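You operate a simulated robot arm through the tools that you are given. There is no shell and no other tool.

You are at the controls of a simulated robot arm. One attempt, no reset.

Task
Wipe the syrup stain off the grey tray in lane four.
Fine: pull the shelf out, wipe with the green block till none is left, put the block back, push the shelf home. What is to be rubbed or washed off counts as gone when no trace of it is left.
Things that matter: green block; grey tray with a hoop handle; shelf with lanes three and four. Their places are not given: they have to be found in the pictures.

Only the result counts: the job must be done as asked and must still hold three seconds after the hand-in. Knocking over, shifting, dropping, spilling or breaking anything else fails it.

Robot
A 7-joint arm with a fingered hand, fixed in place. Base frame: the origin is at the foot of the arm, x ahead of it, y to its left, z up. Readings come in mm, degrees, newtons and seconds.
With the tool pointing down near the work surface it reaches from about 100 to 760 mm from the base axis. Its first joint turns from -166.0 to 166.0 degrees. Payload 4.9 kg.
The TCP is the grasp point between the finger pads, 32 mm short of the fingertips. In the tool frame z runs along the fingers and y along their closing line. Largest opening 192 mm; the body of the gripper starts 89 mm behind the TCP. The gripper is a hand of 3 fingers: y runs from the thumb to the fingers, the wrist lies at [0, 0, -267] in the tool frame, and closing takes about 1.5 s.
Orientation is told as [roll, pitch, yaw] about the base's x, y, z axes, in that order, counted from this pose: with the fingers straight down and closing along the base's y, the tool's x points along the base's -x, its y along +y and its z along -z.

Tools
- The arm moves only by the tool play_rows. Its argument "rows" is a list of rows, each an object (a shift or turn left out is 0, a gripper value left out holds the last) with "travel": the shift along the tool's x, y, z in units of 25 mm (1.0 is 25 mm), a list of three; "turn": the turn, a rotation vector about the tool's x, y, z in units of 6 degrees (1.0 is 6 degrees), a list of three; "jaw": the finger opening in mm, from 0 to 192. In form: [{"travel": [x, y, z], "turn": [rx, ry, rz], "jaw": jaw}, ...]. A call has 1 to 20 rows; each row shifts and turns the commanded pose from where the row before left it, along the tool's axes as they then stand. A call with a number of a shift or a turn outside -1 to 1 is refused whole. Rows are played at 5 a second. More than 50 mm and 8.6 degrees between two rows, or a gripper value outside its range, and nothing of the call is played. A pose out of reach is approached as far as the arm can. The call stops where the force on the tool passes 40 N (or 10 N more than at its start, if that is more) or the arm is blocked; 0.2 s more then pass. Each finger travels about 153 mm/s and halts on what it meets, pressing with about 32 N; the grip force reading is that of the motor and also rises with nothing between the fingers. The clock runs only during rows and for 0.2 s after the last one: add rows that do not move to give the fingers time. It gives the time, the measured TCP pose, the force on the tool (base axes), the opening and the grip force at its end, in the units of the frame above (readings bear some noise), with the torque about the TCP (base axes, N m) and any sound that the robot's microphone picked up, and new pictures: "show" is both (left out), scene, wrist or none.
- Cameras (640 x 400 px; columns grow to the right, rows downward): "scene" is fixed at [43.9, -659.1, 1207.1]; the picture's right is [0.93, -0.37, 0.00], its down [-0.20, -0.49, -0.85] and it looks along [0.32, 0.79, -0.52] (base axes); focal length 363 px, centre (320, 200). "wrist" rides on the gripper at [80, -46, -113] in the tool frame; the picture's right is [0.50, 0.87, 0.00], its down [-0.67, 0.39, -0.63] and it looks along [-0.55, 0.32, 0.78] (tool axes); focal length 226 px, centre (320, 200).
- set_grasp(shape): the hand has 3 fingers and takes this shape, open, in about a second: jaw (thumb against the fingers, like two jaws); tri (thumb and two fingers); tip (a fingertip pinch); poke (one finger out to press); point (the index stretched); flat (the hand flat); cup (the hand cupped); fist (a fist). The gripper value then closes the fingers along that shape, each until it touches; the sizes above hold for jaw. It gives what a move gives, with no picture.
- point_at(camera, pixels): for up to 12 pixels [column, row] of the newest picture of that camera ("zoom" is the newest enlarged one), the place [x, y, z] in the base frame of the surface seen there, good to about 2 mm, but the place of the scene camera against the robot may be out by one fixed shift of up to 25 mm in any direction. It takes no simulated time.
- zoom(camera, box): a new picture of the part [left, top, right, bottom] of that camera's present view, enlarged. It takes no simulated time.
- close_job(): hands the job in; it is judged then, once.

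Unless the task says otherwise, let go and move clear before handing in.

The tools are called by a JSON object that holds its "name" and its "arguments". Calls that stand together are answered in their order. play_rows: Moves the arm, as the interface text tells. Its arguments: {"type":"object","properties":{"rows":{"type":"array"},"show":{"type":"string","enum":["both","scene","wrist","none"]}},"required":["rows"]} The other tools are called the same way: set_grasp (shape) gives the hand a shape; point_at (camera, pixels) gives the place of the surface under pixels of a picture; zoom (camera, box) takes an enlarged picture of a part of a camera's view; close_job () hands the job in.

At the start:

```text
t: 0.0
position: [631.3, 29.1, 883.0]
ee_rot: [0.1, 0.0, 0.1]
force: [-0.7, 0.4, -0.5]
ft_torque: [0.01, 0.0, 0.01]
width: 191.9
gripper_force: 0.1
shape: jaw
```

scene: 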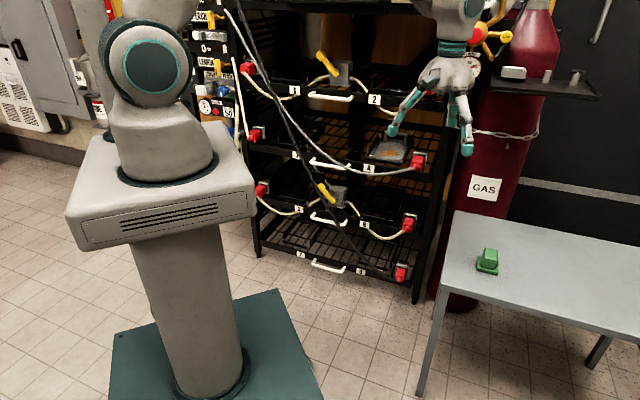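
wrist: 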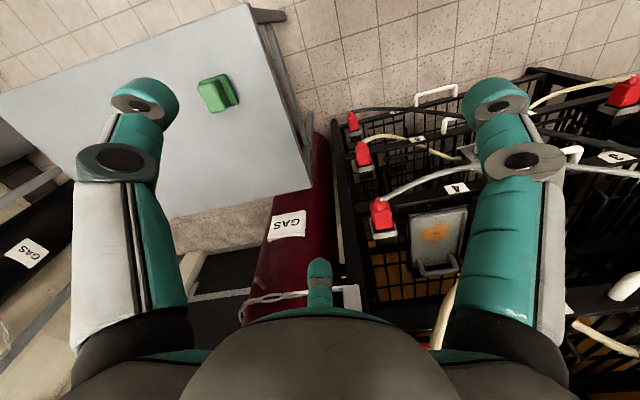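

The scene picture shows the green block on the table at about (487,260), a grey tray with a brown stain at about (388,150) and a rack with numbered lanes. I will enlarge those areas to find exact places.

{"name": "zoom", "arguments": {"camera": "scene", "box": [240, 60, 480, 210]}}

{"name": "zoom", "arguments": {"camera": "wrist", "box": [320, 80, 640, 280]}}

{"name": "point_at", "arguments": {"camera": "scene", "pixels": [[487, 252], [487, 268], [480, 262], [388, 150], [330, 163], [330, 97], [367, 170], [420, 160], [500, 240], [395, 140], [375, 155], [405, 160]]}}

{"name": "point_at", "arguments": {"camera": "wrist", "pixels": [[215, 92], [225, 92], [210, 105], [435, 233], [437, 268], [456, 188], [380, 215], [415, 215], [465, 210], [415, 270], [460, 265], [575, 150]]}}

```text
2.67 times, centred on (360, 135) of scene
```

zoom: 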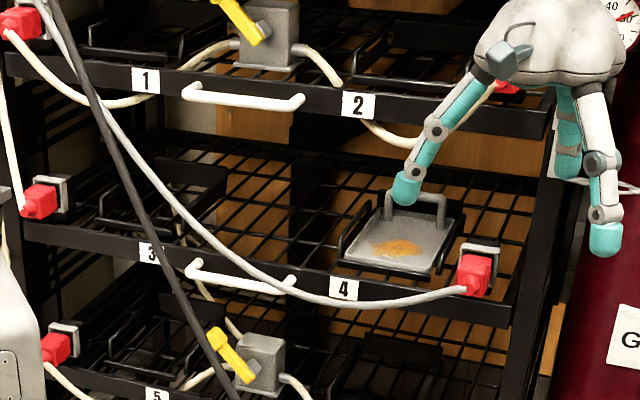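

```text
2.00 times, centred on (480, 180) of wrist
```

zoom: 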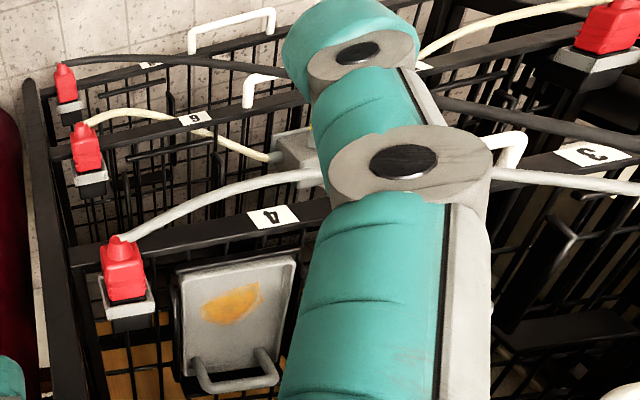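

```text
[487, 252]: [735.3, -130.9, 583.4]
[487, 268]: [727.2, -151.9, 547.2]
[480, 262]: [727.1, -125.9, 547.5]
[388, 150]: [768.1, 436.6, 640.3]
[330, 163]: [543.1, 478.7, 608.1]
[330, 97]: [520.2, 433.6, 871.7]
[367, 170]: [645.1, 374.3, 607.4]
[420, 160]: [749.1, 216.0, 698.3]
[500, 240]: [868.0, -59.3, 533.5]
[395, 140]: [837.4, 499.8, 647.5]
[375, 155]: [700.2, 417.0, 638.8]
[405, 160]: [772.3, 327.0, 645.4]
```

```text
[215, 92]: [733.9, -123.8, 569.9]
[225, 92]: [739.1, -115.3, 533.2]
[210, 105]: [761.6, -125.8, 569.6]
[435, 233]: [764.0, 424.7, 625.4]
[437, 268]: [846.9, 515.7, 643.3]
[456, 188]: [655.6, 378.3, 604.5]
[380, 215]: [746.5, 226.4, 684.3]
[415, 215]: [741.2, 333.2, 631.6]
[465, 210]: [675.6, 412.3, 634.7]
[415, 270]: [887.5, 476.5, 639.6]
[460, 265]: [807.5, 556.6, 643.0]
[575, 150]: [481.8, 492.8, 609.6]
```

The tray's stain lies at about (435,233) in the wrist picture, in lane 4, and the white handle of that shelf is between labels 3 and 4. I'll measure the handle, shelf edges and the block more finely.

{"name": "zoom", "arguments": {"camera": "scene", "box": [290, 140, 370, 190]}}

{"name": "point_at", "arguments": {"camera": "zoom", "pixels": [[170, 135], [180, 170], [240, 175], [300, 190], [400, 215], [440, 235], [465, 190], [475, 215], [100, 130], [300, 140], [560, 250], [540, 200]]}}

{"name": "zoom", "arguments": {"camera": "scene", "box": [455, 235, 519, 275]}}

{"name": "zoom", "arguments": {"camera": "wrist", "box": [176, 60, 256, 120]}}

```text
8.00 times, centred on (330, 165) of scene
```

zoom: 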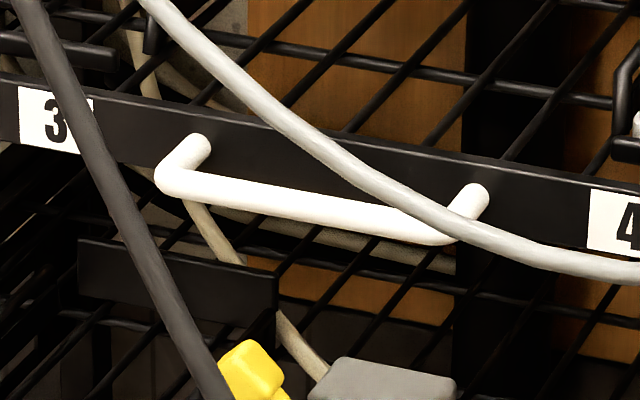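

```text
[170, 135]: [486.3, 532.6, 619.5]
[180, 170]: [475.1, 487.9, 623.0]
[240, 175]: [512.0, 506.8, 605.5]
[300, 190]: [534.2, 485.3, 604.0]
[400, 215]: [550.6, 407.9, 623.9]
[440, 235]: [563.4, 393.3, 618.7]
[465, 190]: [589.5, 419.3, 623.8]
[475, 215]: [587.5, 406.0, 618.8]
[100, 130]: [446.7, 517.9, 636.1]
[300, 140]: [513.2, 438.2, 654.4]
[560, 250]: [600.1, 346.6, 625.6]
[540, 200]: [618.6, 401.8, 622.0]
```

```text
10.00 times, centred on (487, 255) of scene
```

zoom: 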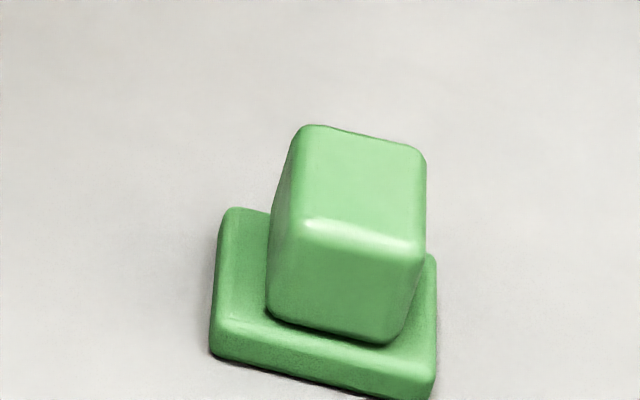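

```text
6.67 times, centred on (216, 90) of wrist
```

zoom: 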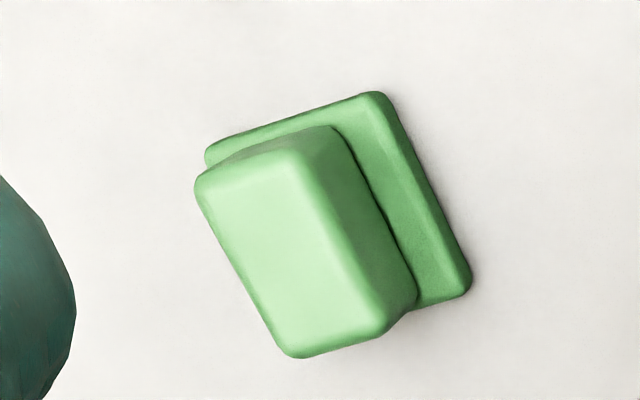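

The handle bar lies in front of the shelf's front plate, with a grey cable crossing its right end and a black one just left of it. I'll measure the front plate's direction and the block's faces.

{"name": "point_at", "arguments": {"camera": "zoom", "pixels": [[260, 230], [340, 300], [240, 170], [330, 140], [370, 230], [390, 320], [300, 310], [440, 285], [215, 145], [280, 340], [390, 110], [500, 50]]}}

{"name": "zoom", "arguments": {"camera": "scene", "box": [240, 60, 480, 210]}}

{"name": "point_at", "arguments": {"camera": "zoom", "pixels": [[100, 245], [130, 250], [170, 258], [330, 290], [380, 312], [450, 318], [490, 320], [345, 262], [437, 270], [463, 215], [385, 200], [240, 278]]}}

{"name": "zoom", "arguments": {"camera": "wrist", "box": [360, 170, 480, 290]}}

{"name": "point_at", "arguments": {"camera": "zoom", "pixels": [[410, 80], [470, 110], [230, 130], [200, 170], [110, 250], [100, 200], [310, 300], [250, 250], [380, 250], [270, 430], [380, 410], [450, 240]]}}

```text
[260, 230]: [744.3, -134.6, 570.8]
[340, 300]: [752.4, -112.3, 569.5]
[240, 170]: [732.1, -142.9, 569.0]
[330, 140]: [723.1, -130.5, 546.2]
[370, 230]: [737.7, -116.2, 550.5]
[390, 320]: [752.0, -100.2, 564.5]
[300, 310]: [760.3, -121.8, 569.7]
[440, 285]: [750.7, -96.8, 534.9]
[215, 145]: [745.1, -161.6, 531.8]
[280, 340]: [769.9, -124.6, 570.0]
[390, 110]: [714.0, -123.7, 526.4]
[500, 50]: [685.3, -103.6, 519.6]
```

```text
2.67 times, centred on (360, 135) of scene
```

zoom: 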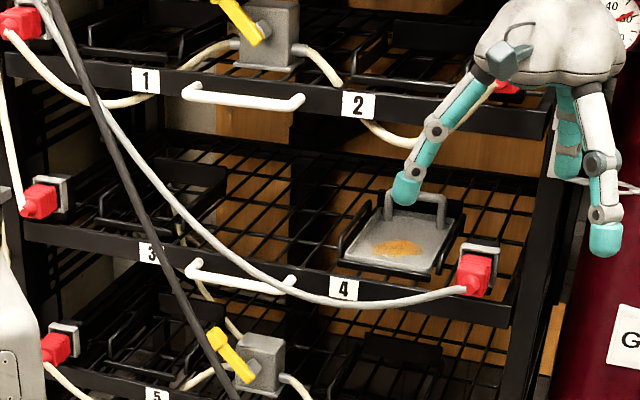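

```text
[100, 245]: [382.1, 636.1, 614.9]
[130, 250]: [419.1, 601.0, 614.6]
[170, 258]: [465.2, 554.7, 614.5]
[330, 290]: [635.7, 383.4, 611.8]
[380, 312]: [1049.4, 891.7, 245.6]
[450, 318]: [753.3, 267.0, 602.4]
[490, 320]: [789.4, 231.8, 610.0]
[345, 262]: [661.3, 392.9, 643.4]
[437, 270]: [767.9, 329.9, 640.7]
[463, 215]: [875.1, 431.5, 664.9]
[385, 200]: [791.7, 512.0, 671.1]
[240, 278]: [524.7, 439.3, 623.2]
```

```text
3.33 times, centred on (420, 230) of wrist
```

zoom: 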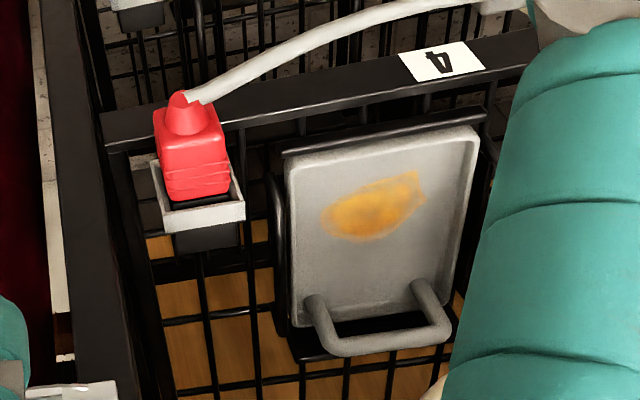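

```text
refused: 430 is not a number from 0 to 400
```

The shelf front runs from about [382,636] to [789,232] in scene readings, so it is turned 45 degrees and pulls out along (-1,-1). Next I measure the tray, stain and block corners from the wrist camera.

{"name": "zoom", "arguments": {"camera": "wrist", "box": [360, 170, 488, 290]}}

{"name": "point_at", "arguments": {"camera": "zoom", "pixels": [[110, 120], [430, 60], [225, 70], [330, 200], [310, 225], [420, 185], [290, 160], [470, 135], [310, 310], [365, 345], [430, 320], [380, 240]]}}

{"name": "point_at", "arguments": {"camera": "zoom", "pixels": [[300, 270], [430, 230], [355, 210], [400, 180], [190, 150], [200, 215], [385, 205], [340, 180], [280, 230], [475, 180], [290, 140], [470, 115]]}}

{"name": "zoom", "arguments": {"camera": "wrist", "box": [176, 60, 256, 120]}}

{"name": "point_at", "arguments": {"camera": "zoom", "pixels": [[208, 180], [295, 160], [370, 325], [290, 345], [205, 150], [375, 97], [468, 285], [420, 300], [400, 130], [460, 260], [250, 255], [330, 250]]}}

```text
3.33 times, centred on (424, 230) of wrist
```

zoom: 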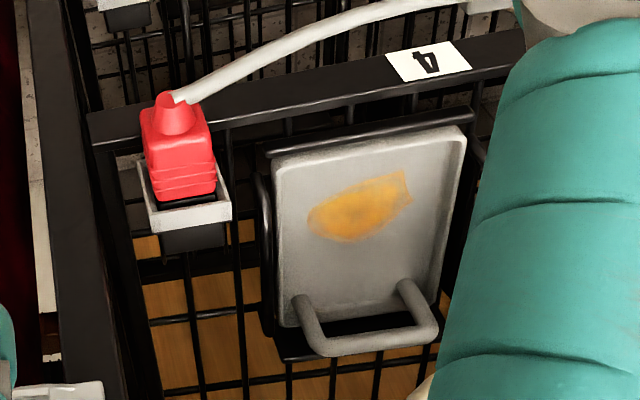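

```text
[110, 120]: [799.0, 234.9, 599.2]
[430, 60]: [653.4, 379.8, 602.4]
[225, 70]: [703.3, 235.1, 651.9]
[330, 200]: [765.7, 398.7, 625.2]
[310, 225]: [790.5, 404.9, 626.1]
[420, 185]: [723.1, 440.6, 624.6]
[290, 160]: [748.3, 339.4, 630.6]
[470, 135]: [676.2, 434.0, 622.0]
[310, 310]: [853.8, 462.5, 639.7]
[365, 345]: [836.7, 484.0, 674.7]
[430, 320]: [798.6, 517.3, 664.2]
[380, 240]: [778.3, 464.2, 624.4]
```

```text
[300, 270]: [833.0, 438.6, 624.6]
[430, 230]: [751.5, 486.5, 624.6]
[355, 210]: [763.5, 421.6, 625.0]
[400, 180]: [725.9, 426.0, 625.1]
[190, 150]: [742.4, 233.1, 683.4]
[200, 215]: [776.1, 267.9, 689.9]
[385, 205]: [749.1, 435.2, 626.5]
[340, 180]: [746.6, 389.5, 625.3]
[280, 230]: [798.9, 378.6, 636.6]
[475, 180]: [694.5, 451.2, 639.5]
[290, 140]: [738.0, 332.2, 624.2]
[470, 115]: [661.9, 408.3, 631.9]
```

```text
6.67 times, centred on (216, 90) of wrist
```

zoom: 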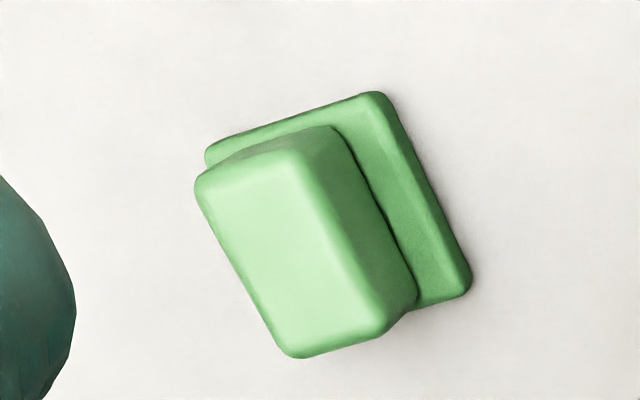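

```text
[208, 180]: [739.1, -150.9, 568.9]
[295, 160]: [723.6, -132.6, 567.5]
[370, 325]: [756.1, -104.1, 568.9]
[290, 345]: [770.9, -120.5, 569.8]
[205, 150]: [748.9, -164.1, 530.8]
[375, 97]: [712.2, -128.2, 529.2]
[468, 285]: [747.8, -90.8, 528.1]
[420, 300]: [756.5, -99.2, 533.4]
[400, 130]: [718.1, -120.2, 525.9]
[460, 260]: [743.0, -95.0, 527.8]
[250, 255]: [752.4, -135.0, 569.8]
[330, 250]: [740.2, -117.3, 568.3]
```

Wrist readings give the block centre at about [748,-127], top at z 570, its faces at 45 degrees, and the tray floor at z 625 with the stain around [757,423]. I'll move back parallel to the shelf front, towards the handle, keeping well clear of the rack.

{"name": "play_rows", "arguments": {"rows": [{"travel": [0.811, 0.955, 0.317], "jaw": 80}, {"travel": [0.811, 0.955, 0.317]}, {"travel": [0.811, 0.955, 0.317]}, {"travel": [0.811, 0.955, 0.317]}, {"travel": [0.811, 0.955, 0.317]}, {"travel": [0.811, 0.955, 0.317]}, {"travel": [0.811, 0.955, 0.317]}, {"travel": [0.811, 0.955, 0.317]}, {"travel": [0.811, 0.955, 0.317]}, {"travel": [0.811, 0.955, 0.317]}, {"travel": [0.811, 0.955, 0.317]}, {"travel": [0.811, 0.955, 0.317]}, {"travel": [0.811, 0.955, 0.317]}, {}]}}

```text
t: 3.0
position: [367.8, 340.5, 780.0]
ee_rot: [0.0, 0.0, -0.1]
force: [-0.2, 0.8, 0.4]
ft_torque: [-0.01, -0.01, 0.0]
width: 80.4
gripper_force: 0.2
shape: jaw
```

scene: 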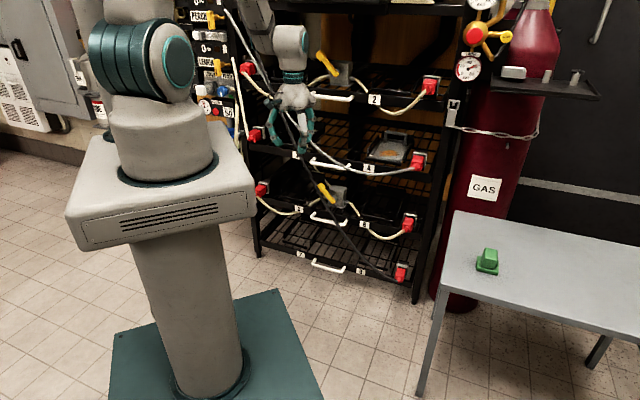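
wrist: 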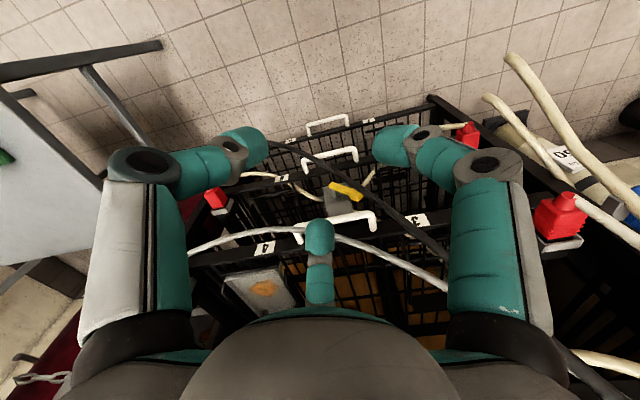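

The hand is now before the rack and the wrist picture shows the handle at about (340,222), the grey cable at (380,250) and the black one at (400,200). I'll measure the handle and cables here.

{"name": "zoom", "arguments": {"camera": "wrist", "box": [220, 130, 460, 310]}}

{"name": "zoom", "arguments": {"camera": "scene", "box": [380, 120, 440, 180]}}

```text
2.22 times, centred on (340, 220) of wrist
```

zoom: 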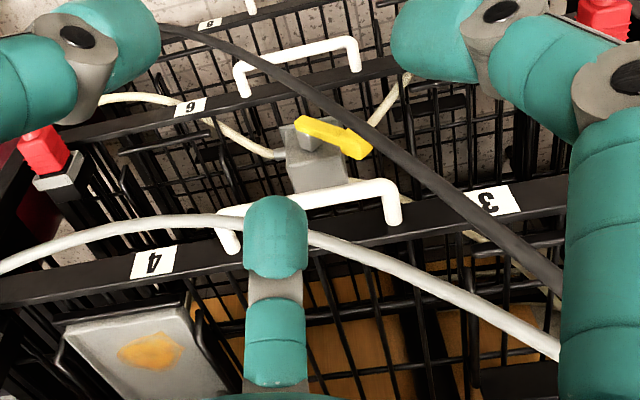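

```text
6.67 times, centred on (410, 150) of scene
```

zoom: 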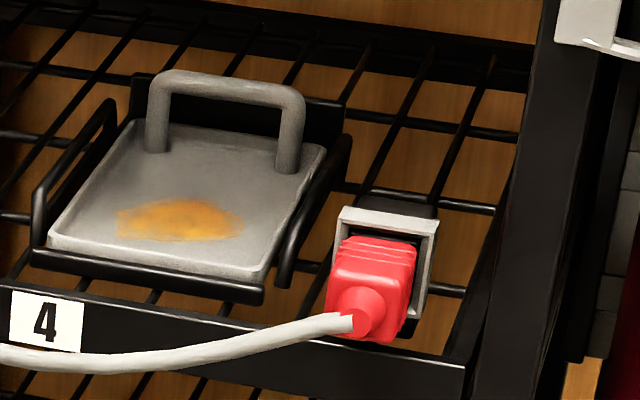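

I'll read the handle and cable positions from the wrist camera.

{"name": "point_at", "arguments": {"camera": "wrist", "pixels": [[367, 213], [349, 218], [335, 220], [372, 228], [299, 240], [376, 251], [349, 239], [412, 269], [385, 208], [412, 229], [353, 184], [241, 236]]}}

{"name": "point_at", "arguments": {"camera": "wrist", "pixels": [[390, 232], [405, 228], [340, 247], [265, 249], [264, 288], [300, 224], [432, 264], [280, 285], [250, 290], [245, 287], [275, 282], [262, 295]]}}

{"name": "point_at", "arguments": {"camera": "scene", "pixels": [[390, 153], [397, 154], [400, 151], [384, 153], [487, 251], [483, 248]]}}

```text
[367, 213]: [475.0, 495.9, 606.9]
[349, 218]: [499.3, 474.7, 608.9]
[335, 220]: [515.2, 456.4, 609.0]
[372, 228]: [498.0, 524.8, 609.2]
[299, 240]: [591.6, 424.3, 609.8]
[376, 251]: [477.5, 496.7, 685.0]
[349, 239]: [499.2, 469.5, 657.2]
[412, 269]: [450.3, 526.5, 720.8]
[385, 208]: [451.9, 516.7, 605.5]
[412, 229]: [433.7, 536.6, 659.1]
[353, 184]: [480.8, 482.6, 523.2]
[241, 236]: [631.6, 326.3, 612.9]
```

```text
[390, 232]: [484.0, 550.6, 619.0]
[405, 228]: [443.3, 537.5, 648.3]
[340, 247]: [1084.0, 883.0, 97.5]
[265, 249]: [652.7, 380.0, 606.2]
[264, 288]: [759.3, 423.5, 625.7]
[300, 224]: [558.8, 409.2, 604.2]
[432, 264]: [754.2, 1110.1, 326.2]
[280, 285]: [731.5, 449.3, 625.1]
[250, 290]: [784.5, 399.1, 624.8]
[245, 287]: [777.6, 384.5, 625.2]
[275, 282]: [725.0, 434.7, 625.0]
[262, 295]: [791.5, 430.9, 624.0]
```

```text
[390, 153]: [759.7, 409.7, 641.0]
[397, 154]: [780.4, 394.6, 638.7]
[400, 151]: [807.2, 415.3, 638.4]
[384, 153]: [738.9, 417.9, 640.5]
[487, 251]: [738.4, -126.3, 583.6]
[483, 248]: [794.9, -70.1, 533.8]
```

The bar's centre is about v=691 mm deep, z≈604, spanning u from -20 to 120 along the shelf front (centre near [524,453]). I'll measure where my fingertips are, to know the finger spread before gripping.

{"name": "point_at", "arguments": {"camera": "wrist", "pixels": [[250, 145], [240, 140], [392, 145], [385, 155], [320, 235], [320, 225], [200, 170], [450, 160], [485, 165], [140, 162]]}}

{"name": "zoom", "arguments": {"camera": "scene", "box": [250, 20, 370, 180]}}

```text
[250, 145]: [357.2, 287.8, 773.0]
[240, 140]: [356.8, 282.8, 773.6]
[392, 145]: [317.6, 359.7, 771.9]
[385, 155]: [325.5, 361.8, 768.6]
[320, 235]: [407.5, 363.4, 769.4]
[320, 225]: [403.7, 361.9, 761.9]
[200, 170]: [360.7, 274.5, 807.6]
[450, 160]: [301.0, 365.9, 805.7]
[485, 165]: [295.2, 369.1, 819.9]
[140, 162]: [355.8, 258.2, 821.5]
```

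```text
2.50 times, centred on (310, 100) of scene
```

zoom: 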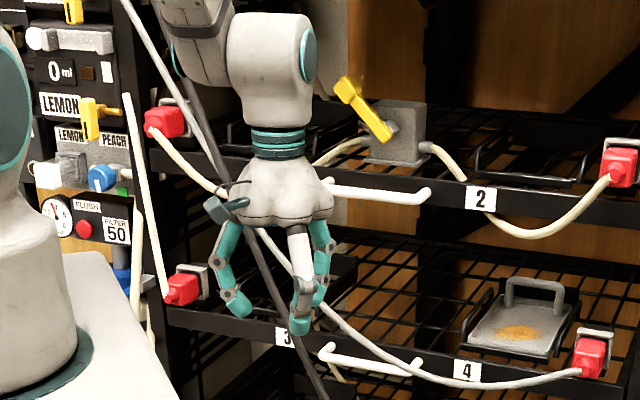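

The tips at opening 80 look radially spread (thumb near y -50, fingers near x ±42, y +21 in the tool frame). I'll close to 30 in free air to learn how the fingers travel.

{"name": "play_rows", "arguments": {"rows": [{"jaw": 28}, {}, {}, {}]}}

{"name": "zoom", "arguments": {"camera": "wrist", "box": [160, 80, 480, 320]}}

```text
t: 4.0
position: [367.9, 340.0, 779.8]
ee_rot: [0.0, -0.1, 0.1]
force: [-0.2, 0.3, -0.6]
ft_torque: [0.01, 0.0, -0.01]
width: 28.3
gripper_force: 0.0
shape: jaw
```

scene: 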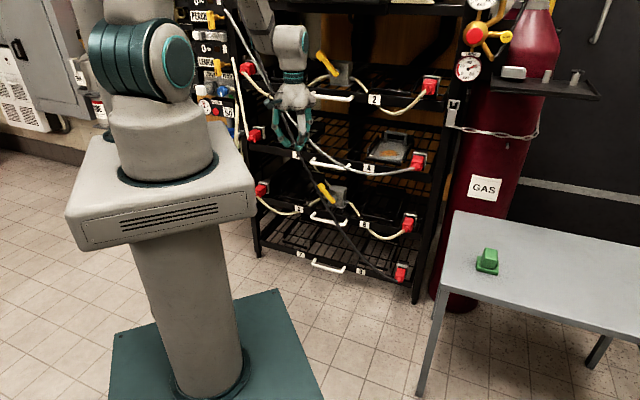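
wrist: 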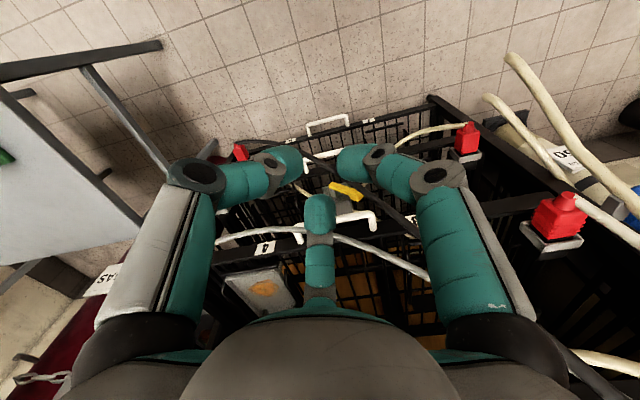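

```text
1.67 times, centred on (320, 200) of wrist
```

zoom: 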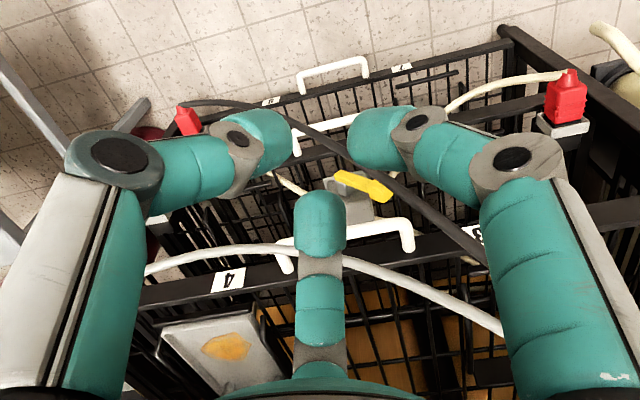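

I'll read the tip positions at opening 28.

{"name": "point_at", "arguments": {"camera": "wrist", "pixels": [[285, 163], [295, 160], [292, 170], [345, 163], [352, 160], [350, 170], [320, 205], [320, 215], [320, 225], [260, 178], [385, 178], [320, 260]]}}

```text
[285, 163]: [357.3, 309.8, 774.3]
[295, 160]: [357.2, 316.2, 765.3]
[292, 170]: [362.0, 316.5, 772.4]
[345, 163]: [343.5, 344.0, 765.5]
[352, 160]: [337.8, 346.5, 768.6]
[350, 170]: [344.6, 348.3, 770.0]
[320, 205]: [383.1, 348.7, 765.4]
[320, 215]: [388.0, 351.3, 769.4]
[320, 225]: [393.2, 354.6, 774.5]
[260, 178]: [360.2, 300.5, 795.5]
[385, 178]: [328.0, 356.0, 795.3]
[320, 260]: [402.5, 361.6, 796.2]
```

In "jaw" the three fingers close radially (tips at about tool [±22,10] and [0,-20] now). I'll look at the other shapes in free air to choose the best one for the bar and for the block.

{"name": "set_grasp", "arguments": {"shape": "tip"}}

{"name": "zoom", "arguments": {"camera": "wrist", "box": [0, 0, 640, 400]}}

{"name": "set_grasp", "arguments": {"shape": "tri"}}

{"name": "zoom", "arguments": {"camera": "wrist", "box": [0, 0, 640, 400]}}

{"name": "set_grasp", "arguments": {"shape": "point"}}

{"name": "zoom", "arguments": {"camera": "wrist", "box": [0, 0, 640, 400]}}

{"name": "set_grasp", "arguments": {"shape": "jaw"}}

{"name": "zoom", "arguments": {"camera": "wrist", "box": [0, 0, 640, 400]}}

```text
t: 4.9
position: [369.2, 340.7, 779.7]
ee_rot: [0.0, 0.0, 0.0]
force: [0.1, 0.7, 0.1]
ft_torque: [0.02, 0.02, 0.01]
width: 192.1
gripper_force: 0.0
shape: tip
```

```text
1.00 times, centred on (320, 200) of wrist (not enlarged: the box is as wide or as high as the picture)
```

zoom: 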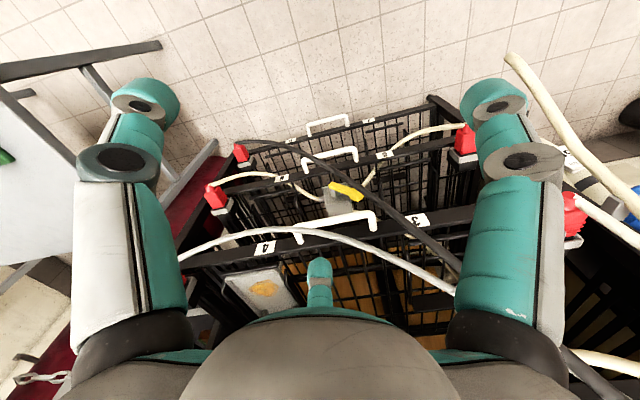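

```text
t: 5.8
position: [367.8, 340.6, 778.9]
ee_rot: [0.0, 0.0, 0.1]
force: [-0.2, -0.9, 0.5]
ft_torque: [0.04, 0.01, 0.06]
width: 191.7
gripper_force: 0.0
shape: tri
```

```text
1.00 times, centred on (320, 200) of wrist (not enlarged: the box is as wide or as high as the picture)
```

zoom: 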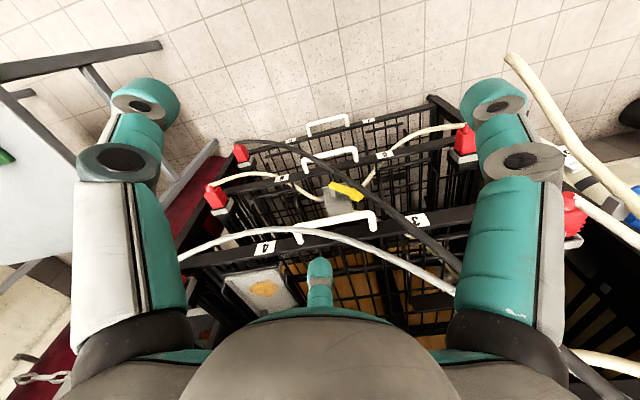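

```text
t: 6.7
position: [369.1, 341.0, 780.1]
ee_rot: [0.0, -0.1, 0.0]
force: [-0.6, -0.1, 0.1]
ft_torque: [-0.03, 0.03, -0.01]
width: 0.3
gripper_force: 0.0
shape: point
```

```text
1.00 times, centred on (320, 200) of wrist (not enlarged: the box is as wide or as high as the picture)
```

zoom: 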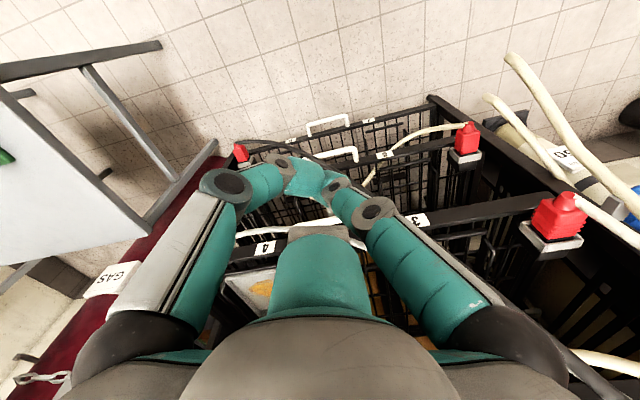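

```text
t: 7.6
position: [367.8, 340.0, 779.8]
ee_rot: [0.0, 0.0, -0.1]
force: [0.0, -0.6, -1.4]
ft_torque: [-0.01, 0.01, 0.0]
width: 191.8
gripper_force: 0.0
shape: jaw
```

```text
1.00 times, centred on (320, 200) of wrist (not enlarged: the box is as wide or as high as the picture)
```

zoom: 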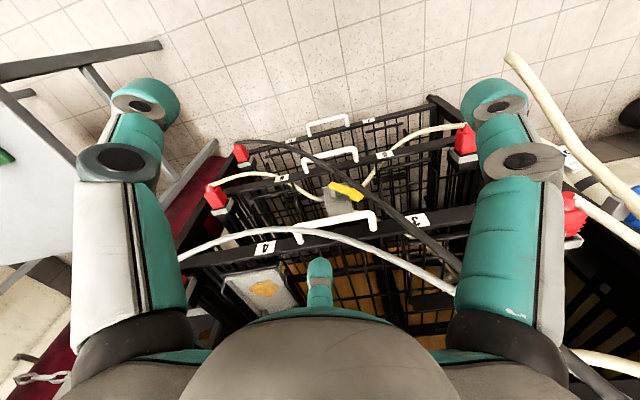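

All grasp shapes open alike, so I keep "jaw". I'll turn the hand 135 degrees about the vertical so that the thumb can later hook over the bar with the camera on top, staying clear of the rack.

{"name": "play_rows", "arguments": {"rows": [{"turn": [0, 0, -1], "jaw": 70}, {"turn": [0, 0, -1]}, {"turn": [0, 0, -1]}, {"turn": [0, 0, -1]}, {"turn": [0, 0, -1]}, {"turn": [0, 0, -1]}, {"turn": [0, 0, -1]}, {"turn": [0, 0, -1]}, {"turn": [0, 0, -1]}, {"turn": [0, 0, -1]}, {"turn": [0, 0, -1]}, {"turn": [0, 0, -1]}, {}], "show": "none"}}

```text
t: 10.4
position: [368.7, 340.1, 779.1]
ee_rot: [0.1, -0.1, 72.1]
force: [0.4, -0.5, 0.3]
ft_torque: [-0.01, -0.03, -0.02]
width: 70.4
gripper_force: 0.0
shape: jaw
```

The yaw reads 72.1 degrees as commanded, so I continue to 135 degrees.

{"name": "play_rows", "arguments": {"rows": [{"turn": [0, 0, -1]}, {"turn": [0, 0, -1]}, {"turn": [0, 0, -1]}, {"turn": [0, 0, -1]}, {"turn": [0, 0, -1]}, {"turn": [0, 0, -1]}, {"turn": [0, 0, -1]}, {"turn": [0, 0, -1]}, {"turn": [0, 0, -1]}, {"turn": [0, 0, -1]}, {"turn": [0, 0, -0.5]}, {}], "show": "both"}}

```text
t: 13.0
position: [369.3, 340.4, 779.1]
ee_rot: [0.0, 0.0, 135.0]
force: [-0.5, -0.5, 0.1]
ft_torque: [0.01, 0.01, 0.02]
width: 70.5
gripper_force: 0.0
shape: jaw
```

scene: 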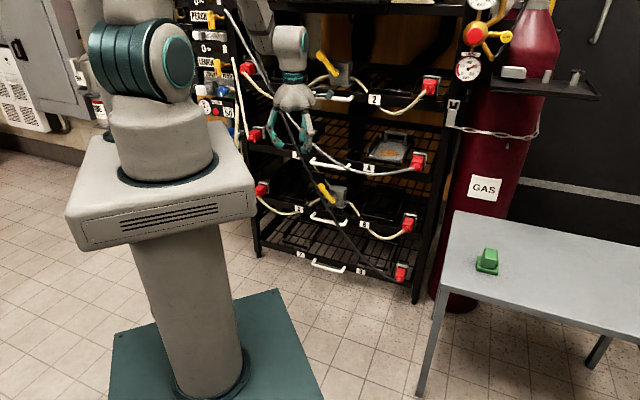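
wrist: 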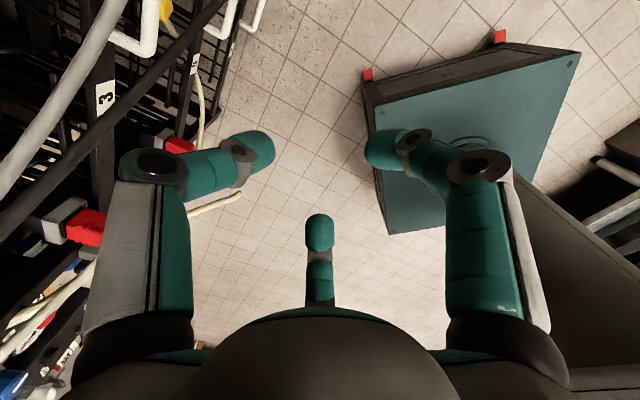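

Yaw is 135 degrees and free. Now I tilt the hand 65 degrees about its x axis so that the fingers point into the rack, 25 degrees below level.

{"name": "play_rows", "arguments": {"rows": [{"turn": [0.985, 0, 0]}, {"turn": [0.985, 0, 0]}, {"turn": [0.985, 0, 0]}, {"turn": [0.985, 0, 0]}, {"turn": [0.985, 0, 0]}, {"turn": [0.985, 0, 0]}, {"turn": [0.985, 0, 0]}, {"turn": [0.985, 0, 0]}, {"turn": [0.985, 0, 0]}, {"turn": [0.985, 0, 0]}, {"turn": [0.985, 0, 0]}, {}], "show": "both"}}

```text
t: 15.6
position: [367.8, 339.1, 778.7]
ee_rot: [-32.4, 0.1, 135.0]
force: [-0.1, -0.6, -0.4]
ft_torque: [0.01, 0.0, 0.02]
width: 70.2
gripper_force: 0.0
shape: jaw
out of reach, approached as far as the arm can: row 6, 7, 8, 9, 10, 11
```

scene: 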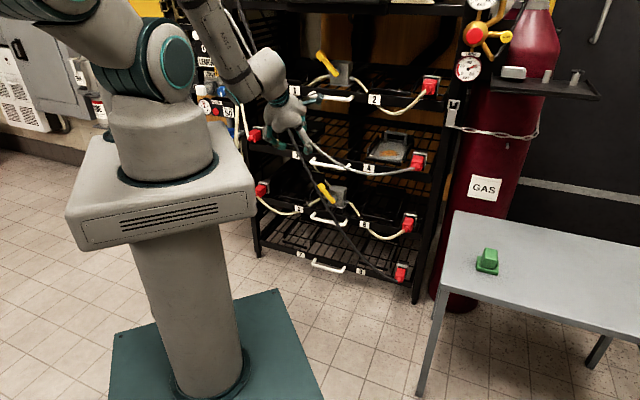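
wrist: 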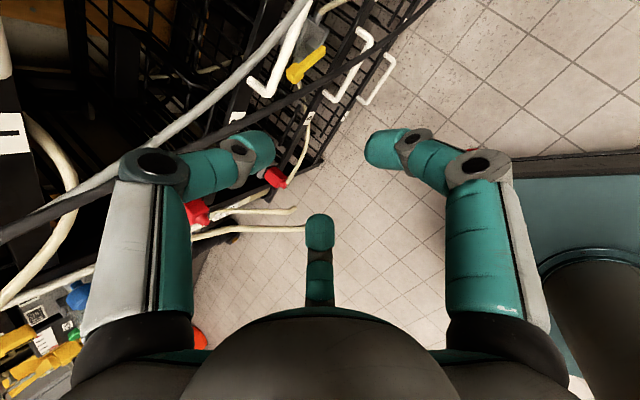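

The arm could only tilt to about 32 degrees here, being too close to its base. I'll move two small steps along the tool's z to see which frame is in force and whether the tilt recovers further out.

{"name": "play_rows", "arguments": {"rows": [{"travel": [0, 0, 1]}, {"travel": [0, 0, 1]}, {}], "show": "none"}}

```text
t: 16.4
position: [372.1, 342.0, 776.3]
ee_rot: [-32.7, 0.1, 134.8]
force: [0.4, 0.6, -0.1]
ft_torque: [0.0, 0.0, -0.01]
width: 70.4
gripper_force: 0.2
shape: jaw
out of reach, approached as far as the arm can: row 1, 2
```

The pose hardly moved, so the commanded pose seems still out of reach. I'll step the command back and turn it back partly to bring command and arm together again.

{"name": "play_rows", "arguments": {"rows": [{"travel": [0, 0, -1]}, {"travel": [0, 0, -1]}, {"turn": [-0.985, 0, 0]}, {"turn": [-0.985, 0, 0]}, {"turn": [-0.985, 0, 0]}, {}], "show": "none"}}

```text
t: 17.8
position: [354.3, 323.6, 822.2]
ee_rot: [-22.2, 0.0, 134.9]
force: [-0.2, 0.1, 0.5]
ft_torque: [0.01, -0.03, 0.01]
width: 69.8
gripper_force: 0.0
shape: jaw
out of reach, approached as far as the arm can: row 4, 5
```

The pose reads tilt 22 degrees at [354,324,822]; calls start from the measured pose. I'll bring the hand back upright to see whether it is free there.

{"name": "play_rows", "arguments": {"rows": [{"turn": [-0.6, 0, 0]}, {"turn": [-0.6, 0, 0]}, {"turn": [-0.6, 0, 0]}, {}], "show": "both"}}

```text
t: 18.8
position: [383.9, 315.7, 834.4]
ee_rot: [-18.7, 3.5, 133.5]
force: [0.5, 0.2, 0.3]
ft_torque: [-0.02, -0.04, 0.0]
width: 70.0
gripper_force: 0.0
shape: jaw
out of reach, approached as far as the arm can: row 1, 2, 3
```

scene: 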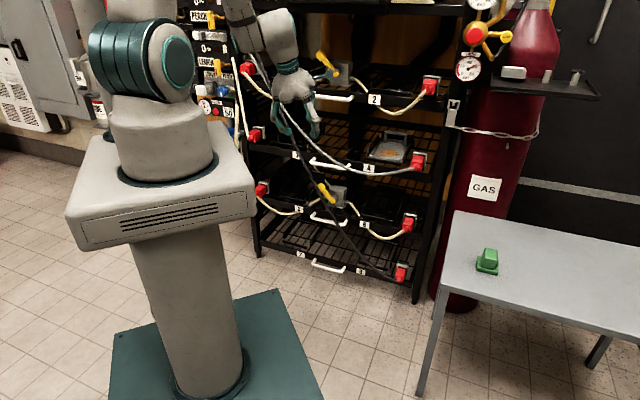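
wrist: 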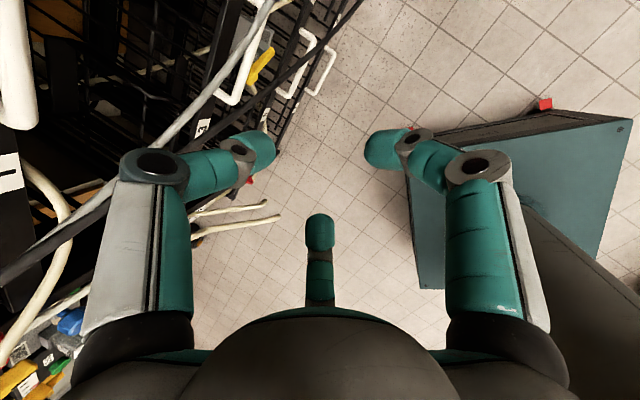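

The arm seems caught at a joint limit at this high, close position (reading [384,316,834]). I'll go lower and further out, where the upright pose was free before.

{"name": "play_rows", "arguments": {"rows": [{"travel": [-0.37, 0.17, 0.72]}, {"travel": [-0.37, 0.17, 0.72]}, {"travel": [-0.37, 0.17, 0.72]}, {}], "show": "none"}}

```text
t: 19.8
position: [371.1, 336.4, 778.3]
ee_rot: [-18.7, 3.7, 133.4]
force: [0.5, -0.1, -0.7]
ft_torque: [-0.02, -0.04, 0.01]
width: 70.1
gripper_force: 0.0
shape: jaw
```

Here it moved freely. I'll level the small sideways lean and return upright.

{"name": "play_rows", "arguments": {"rows": [{"turn": [0, -0.665, -0.05]}, {"turn": [-0.78, 0, 0]}, {"turn": [-0.78, 0, 0]}, {"turn": [-0.78, 0, 0]}, {"turn": [-0.78, 0, 0]}, {}], "show": "none"}}

```text
t: 21.2
position: [369.3, 336.9, 778.1]
ee_rot: [0.0, 0.1, 134.7]
force: [0.7, 1.0, -0.3]
ft_torque: [0.03, -0.01, 0.01]
width: 70.2
gripper_force: 0.1
shape: jaw
out of reach, approached as far as the arm can: row 2
```

The hand is upright again at yaw 135. I'll move out towards the rack and lower, then tilt 25 degrees there in small steps.

{"name": "play_rows", "arguments": {"rows": [{"travel": [0.27, -0.8, 0.53]}, {"travel": [0.27, -0.8, 0.53]}, {"travel": [0.27, -0.8, 0.53]}, {"turn": [0.85, 0, 0]}, {"turn": [0.85, 0, 0]}, {"turn": [0.85, 0, 0]}, {"turn": [0.85, 0, 0]}, {"turn": [0.85, 0, 0]}, {}], "show": "both"}}

```text
t: 23.2
position: [422.2, 378.6, 748.0]
ee_rot: [-23.0, 0.0, 134.9]
force: [0.3, -0.3, 1.2]
ft_torque: [-0.06, 0.08, 0.02]
width: 70.3
gripper_force: 0.0
shape: jaw
out of reach, approached as far as the arm can: row 2, 3, 7, 8
```

scene: 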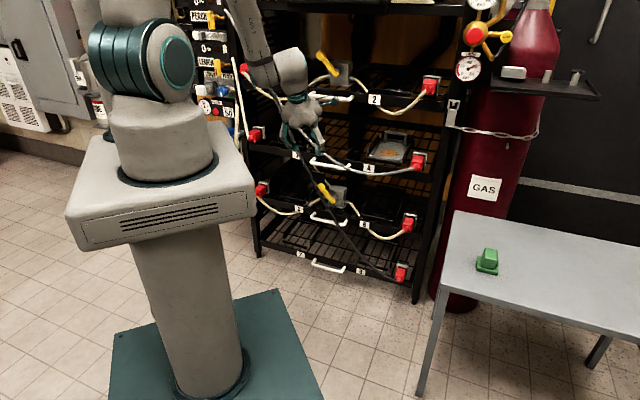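
wrist: 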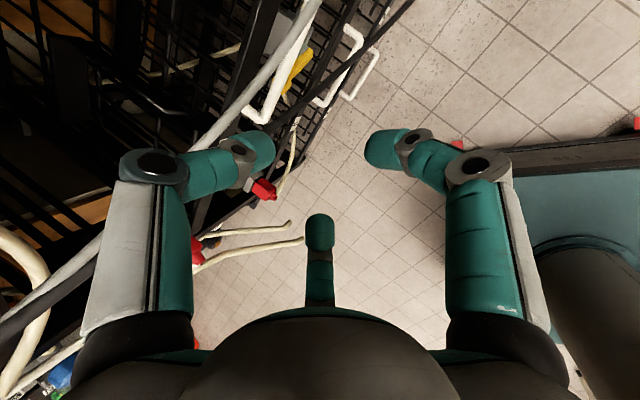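

The arm keeps brushing a limit at yaw 135. Since the three fingers are spread evenly, yaw 15 also puts one finger behind the bar with the wrist near neutral, so I'll go upright, back off and turn there.

{"name": "play_rows", "arguments": {"rows": [{"travel": [0, 0.9, 0]}, {"travel": [0, 0.9, 0]}, {"turn": [-0.96, 0, 0]}, {"turn": [-0.96, 0, 0]}, {"turn": [-0.96, 0, 0]}, {"turn": [-0.96, 0, 0]}, {}, {}], "show": "none"}}

```text
t: 25.0
position: [401.3, 325.8, 705.5]
ee_rot: [-11.0, 3.7, 134.1]
force: [0.7, 0.5, 0.4]
ft_torque: [0.0, -0.02, 0.0]
width: 70.3
gripper_force: 0.0
shape: jaw
out of reach, approached as far as the arm can: row 4, 5, 6
```

I'll turn the hand about its own axis now, which should lead away from the limit.

{"name": "play_rows", "arguments": {"rows": [{"turn": [0, 0, 1]}, {"turn": [0, 0, 1]}, {"turn": [0, 0, 1]}, {"turn": [0, 0, 1]}, {"turn": [0, 0, 1]}, {"turn": [0, 0, 1]}, {"turn": [0, 0, 1]}, {"turn": [0, 0, 1]}, {"turn": [0, 0, 1]}, {"turn": [0, 0, 1]}, {}], "show": "none"}}

```text
t: 27.4
position: [401.9, 326.4, 706.3]
ee_rot: [-8.9, -7.7, 75.0]
force: [0.3, 0.5, 0.9]
ft_torque: [0.01, 0.0, -0.01]
width: 70.2
gripper_force: 0.0
shape: jaw
```

That went cleanly to yaw 75. I'll continue 60 degrees more.

{"name": "play_rows", "arguments": {"rows": [{"turn": [0, 0, 1]}, {"turn": [0, 0, 1]}, {"turn": [0, 0, 1]}, {"turn": [0, 0, 1]}, {"turn": [0, 0, 1]}, {"turn": [0, 0, 1]}, {"turn": [0, 0, 1]}, {"turn": [0, 0, 1]}, {"turn": [0, 0, 1]}, {"turn": [0, 0, 1]}, {}], "show": "none"}}

```text
t: 29.8
position: [402.4, 327.1, 705.0]
ee_rot: [2.3, -11.5, 14.2]
force: [0.8, -0.6, -0.4]
ft_torque: [-0.03, -0.02, 0.01]
width: 70.4
gripper_force: 0.1
shape: jaw
```

Yaw is now 14 degrees with a slight outward lean. I'll tilt to about 25 degrees towards the rack (about the shelf's long direction).

{"name": "play_rows", "arguments": {"rows": [{"turn": [-0.58, -0.563, -0.04]}, {"turn": [-0.58, -0.563, -0.04]}, {"turn": [-0.58, -0.563, -0.04]}, {}], "show": "both"}}

```text
t: 30.8
position: [400.6, 326.6, 705.4]
ee_rot: [13.0, -21.8, 13.5]
force: [-0.6, -0.4, 0.0]
ft_torque: [-0.02, -0.02, -0.03]
width: 70.3
gripper_force: 0.1
shape: jaw
```

scene: 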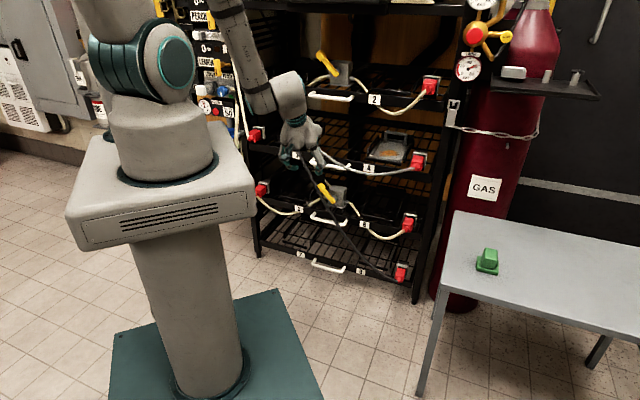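
wrist: 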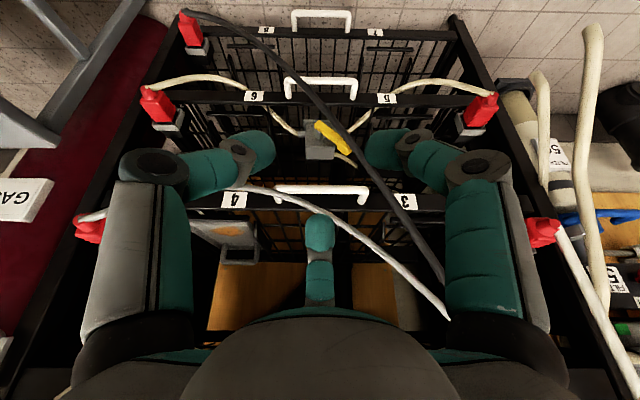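

Now the hand is tilted 25 degrees straight at the rack, cleanly. The wrist picture shows the bar at (320,190), the grey cable crossing at (290,195)-(360,240); I'll measure these.

{"name": "zoom", "arguments": {"camera": "wrist", "box": [220, 130, 420, 260]}}

{"name": "point_at", "arguments": {"camera": "wrist", "pixels": [[276, 188], [290, 189], [320, 190], [350, 190], [365, 191], [362, 200], [277, 197], [310, 205], [340, 220], [260, 190], [385, 195], [320, 206]]}}

{"name": "point_at", "arguments": {"camera": "wrist", "pixels": [[240, 150], [250, 150], [385, 150], [395, 150], [320, 225], [320, 235], [240, 200], [404, 200], [370, 240], [300, 198], [370, 160], [228, 228]]}}

```text
3.08 times, centred on (320, 195) of wrist
```

zoom: 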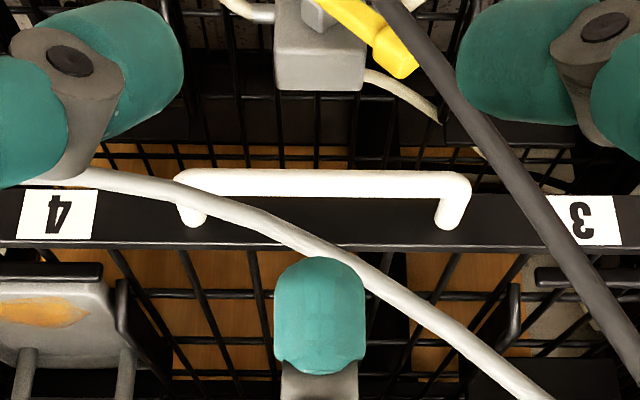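

```text
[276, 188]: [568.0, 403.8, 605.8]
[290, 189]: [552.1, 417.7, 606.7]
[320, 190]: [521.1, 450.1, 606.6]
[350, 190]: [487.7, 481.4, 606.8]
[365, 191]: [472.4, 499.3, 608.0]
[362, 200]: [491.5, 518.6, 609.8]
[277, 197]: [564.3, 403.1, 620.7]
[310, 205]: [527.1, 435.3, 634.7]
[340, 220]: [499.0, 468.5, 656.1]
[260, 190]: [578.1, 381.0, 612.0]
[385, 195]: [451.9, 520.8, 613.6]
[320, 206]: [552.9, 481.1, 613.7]
```

```text
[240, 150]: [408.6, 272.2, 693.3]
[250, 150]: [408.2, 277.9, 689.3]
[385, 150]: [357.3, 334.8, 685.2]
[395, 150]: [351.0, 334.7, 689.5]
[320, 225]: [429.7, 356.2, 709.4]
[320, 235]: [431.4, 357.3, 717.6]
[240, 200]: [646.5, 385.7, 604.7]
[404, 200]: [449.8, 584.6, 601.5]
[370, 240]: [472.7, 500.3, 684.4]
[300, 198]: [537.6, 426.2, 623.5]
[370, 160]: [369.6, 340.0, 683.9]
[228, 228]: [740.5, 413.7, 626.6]
```

Bar centre is v≈691, z≈604 and the plate is at v=731, leaving a 34 mm gap behind the bar. I'll go to a point 100 mm back along the approach line with the opening at 56.

{"name": "play_rows", "arguments": {"rows": [{"travel": [-0.75, 0.408, 0.374], "jaw": 56}, {"travel": [-0.75, 0.408, 0.374]}, {"travel": [-0.75, 0.408, 0.374]}, {"travel": [-0.75, 0.408, 0.374]}, {"travel": [-0.75, 0.408, 0.374]}, {}], "show": "both"}}

```text
t: 32.2
position: [486.0, 407.9, 706.7]
ee_rot: [12.8, -21.7, 13.5]
force: [0.1, -0.2, 0.2]
ft_torque: [-0.03, 0.02, 0.01]
width: 56.3
gripper_force: 0.1
shape: jaw
```

scene: 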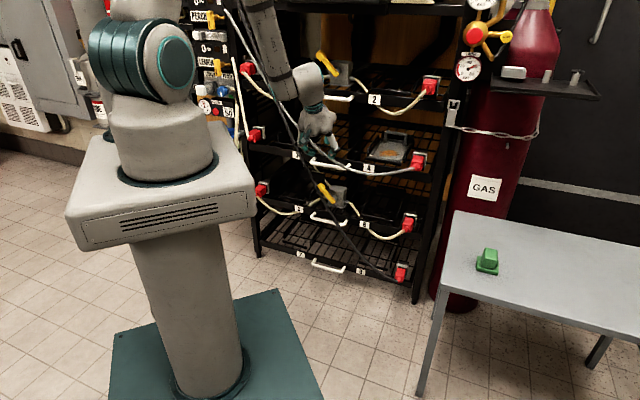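
wrist: 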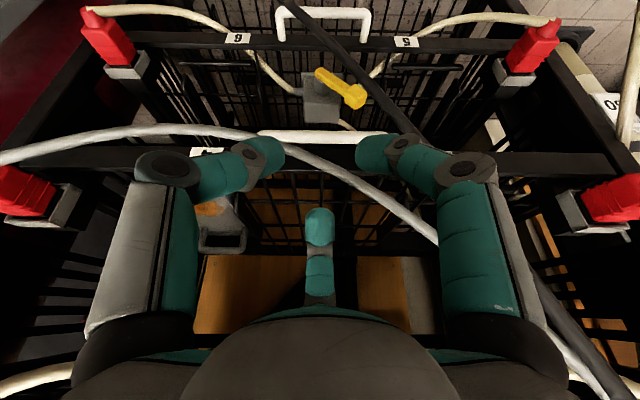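

The hand is at the pre-grasp point with the bar visible at (325,138) between the fingers. I'll recheck the bar, the cable and the third finger before going in.

{"name": "zoom", "arguments": {"camera": "wrist", "box": [220, 90, 420, 250]}}

{"name": "point_at", "arguments": {"camera": "wrist", "pixels": [[300, 136], [325, 136], [345, 138], [320, 160], [340, 172], [300, 155], [320, 215], [320, 225], [370, 190], [320, 240], [385, 140], [265, 142]]}}

```text
2.50 times, centred on (320, 170) of wrist
```

zoom: 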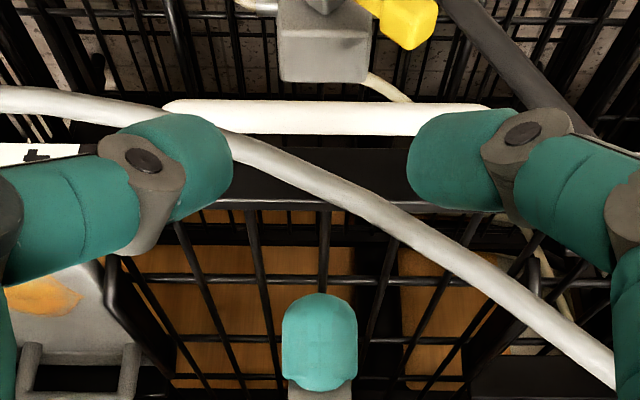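

```text
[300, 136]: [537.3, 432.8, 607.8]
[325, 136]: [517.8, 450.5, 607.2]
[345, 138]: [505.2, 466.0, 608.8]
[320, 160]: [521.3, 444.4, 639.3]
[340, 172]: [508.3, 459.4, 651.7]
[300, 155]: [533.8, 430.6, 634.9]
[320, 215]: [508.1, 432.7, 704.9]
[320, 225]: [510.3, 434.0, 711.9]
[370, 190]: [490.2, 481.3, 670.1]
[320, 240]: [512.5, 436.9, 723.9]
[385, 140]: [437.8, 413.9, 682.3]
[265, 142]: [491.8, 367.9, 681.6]
```

The gap and finger line up (third finger's inner face 29 mm off the axis, cable passing between finger and bar line). I'll advance 65 mm along the tool axis and look.

{"name": "play_rows", "arguments": {"rows": [{"travel": [0, 0, 0.65]}, {"travel": [0, 0, 0.65]}, {"travel": [0, 0, 0.65]}, {"travel": [0, 0, 0.65]}, {}], "show": "both"}}

{"name": "zoom", "arguments": {"camera": "wrist", "box": [200, 60, 440, 260]}}

```text
t: 33.4
position: [504.1, 426.6, 649.4]
ee_rot: [12.9, -21.7, 13.6]
force: [0.4, 0.5, 0.7]
ft_torque: [-0.02, 0.0, 0.01]
width: 56.1
gripper_force: 0.1
shape: jaw
```

scene: 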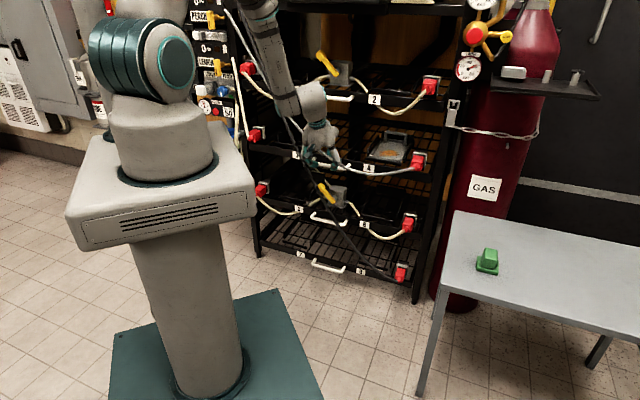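
wrist: 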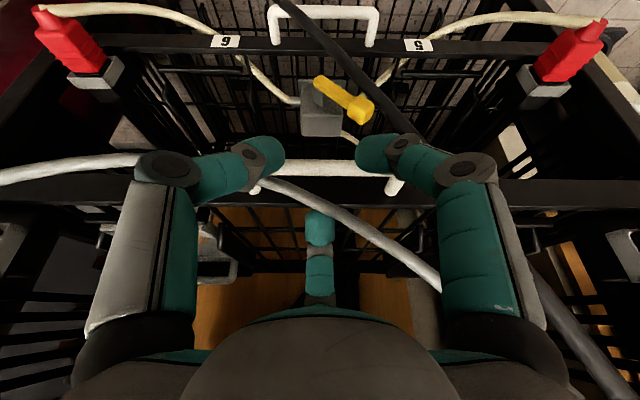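

```text
2.00 times, centred on (320, 160) of wrist
```

zoom: 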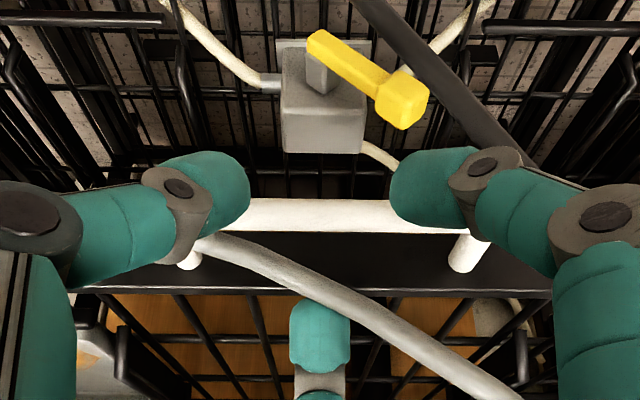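

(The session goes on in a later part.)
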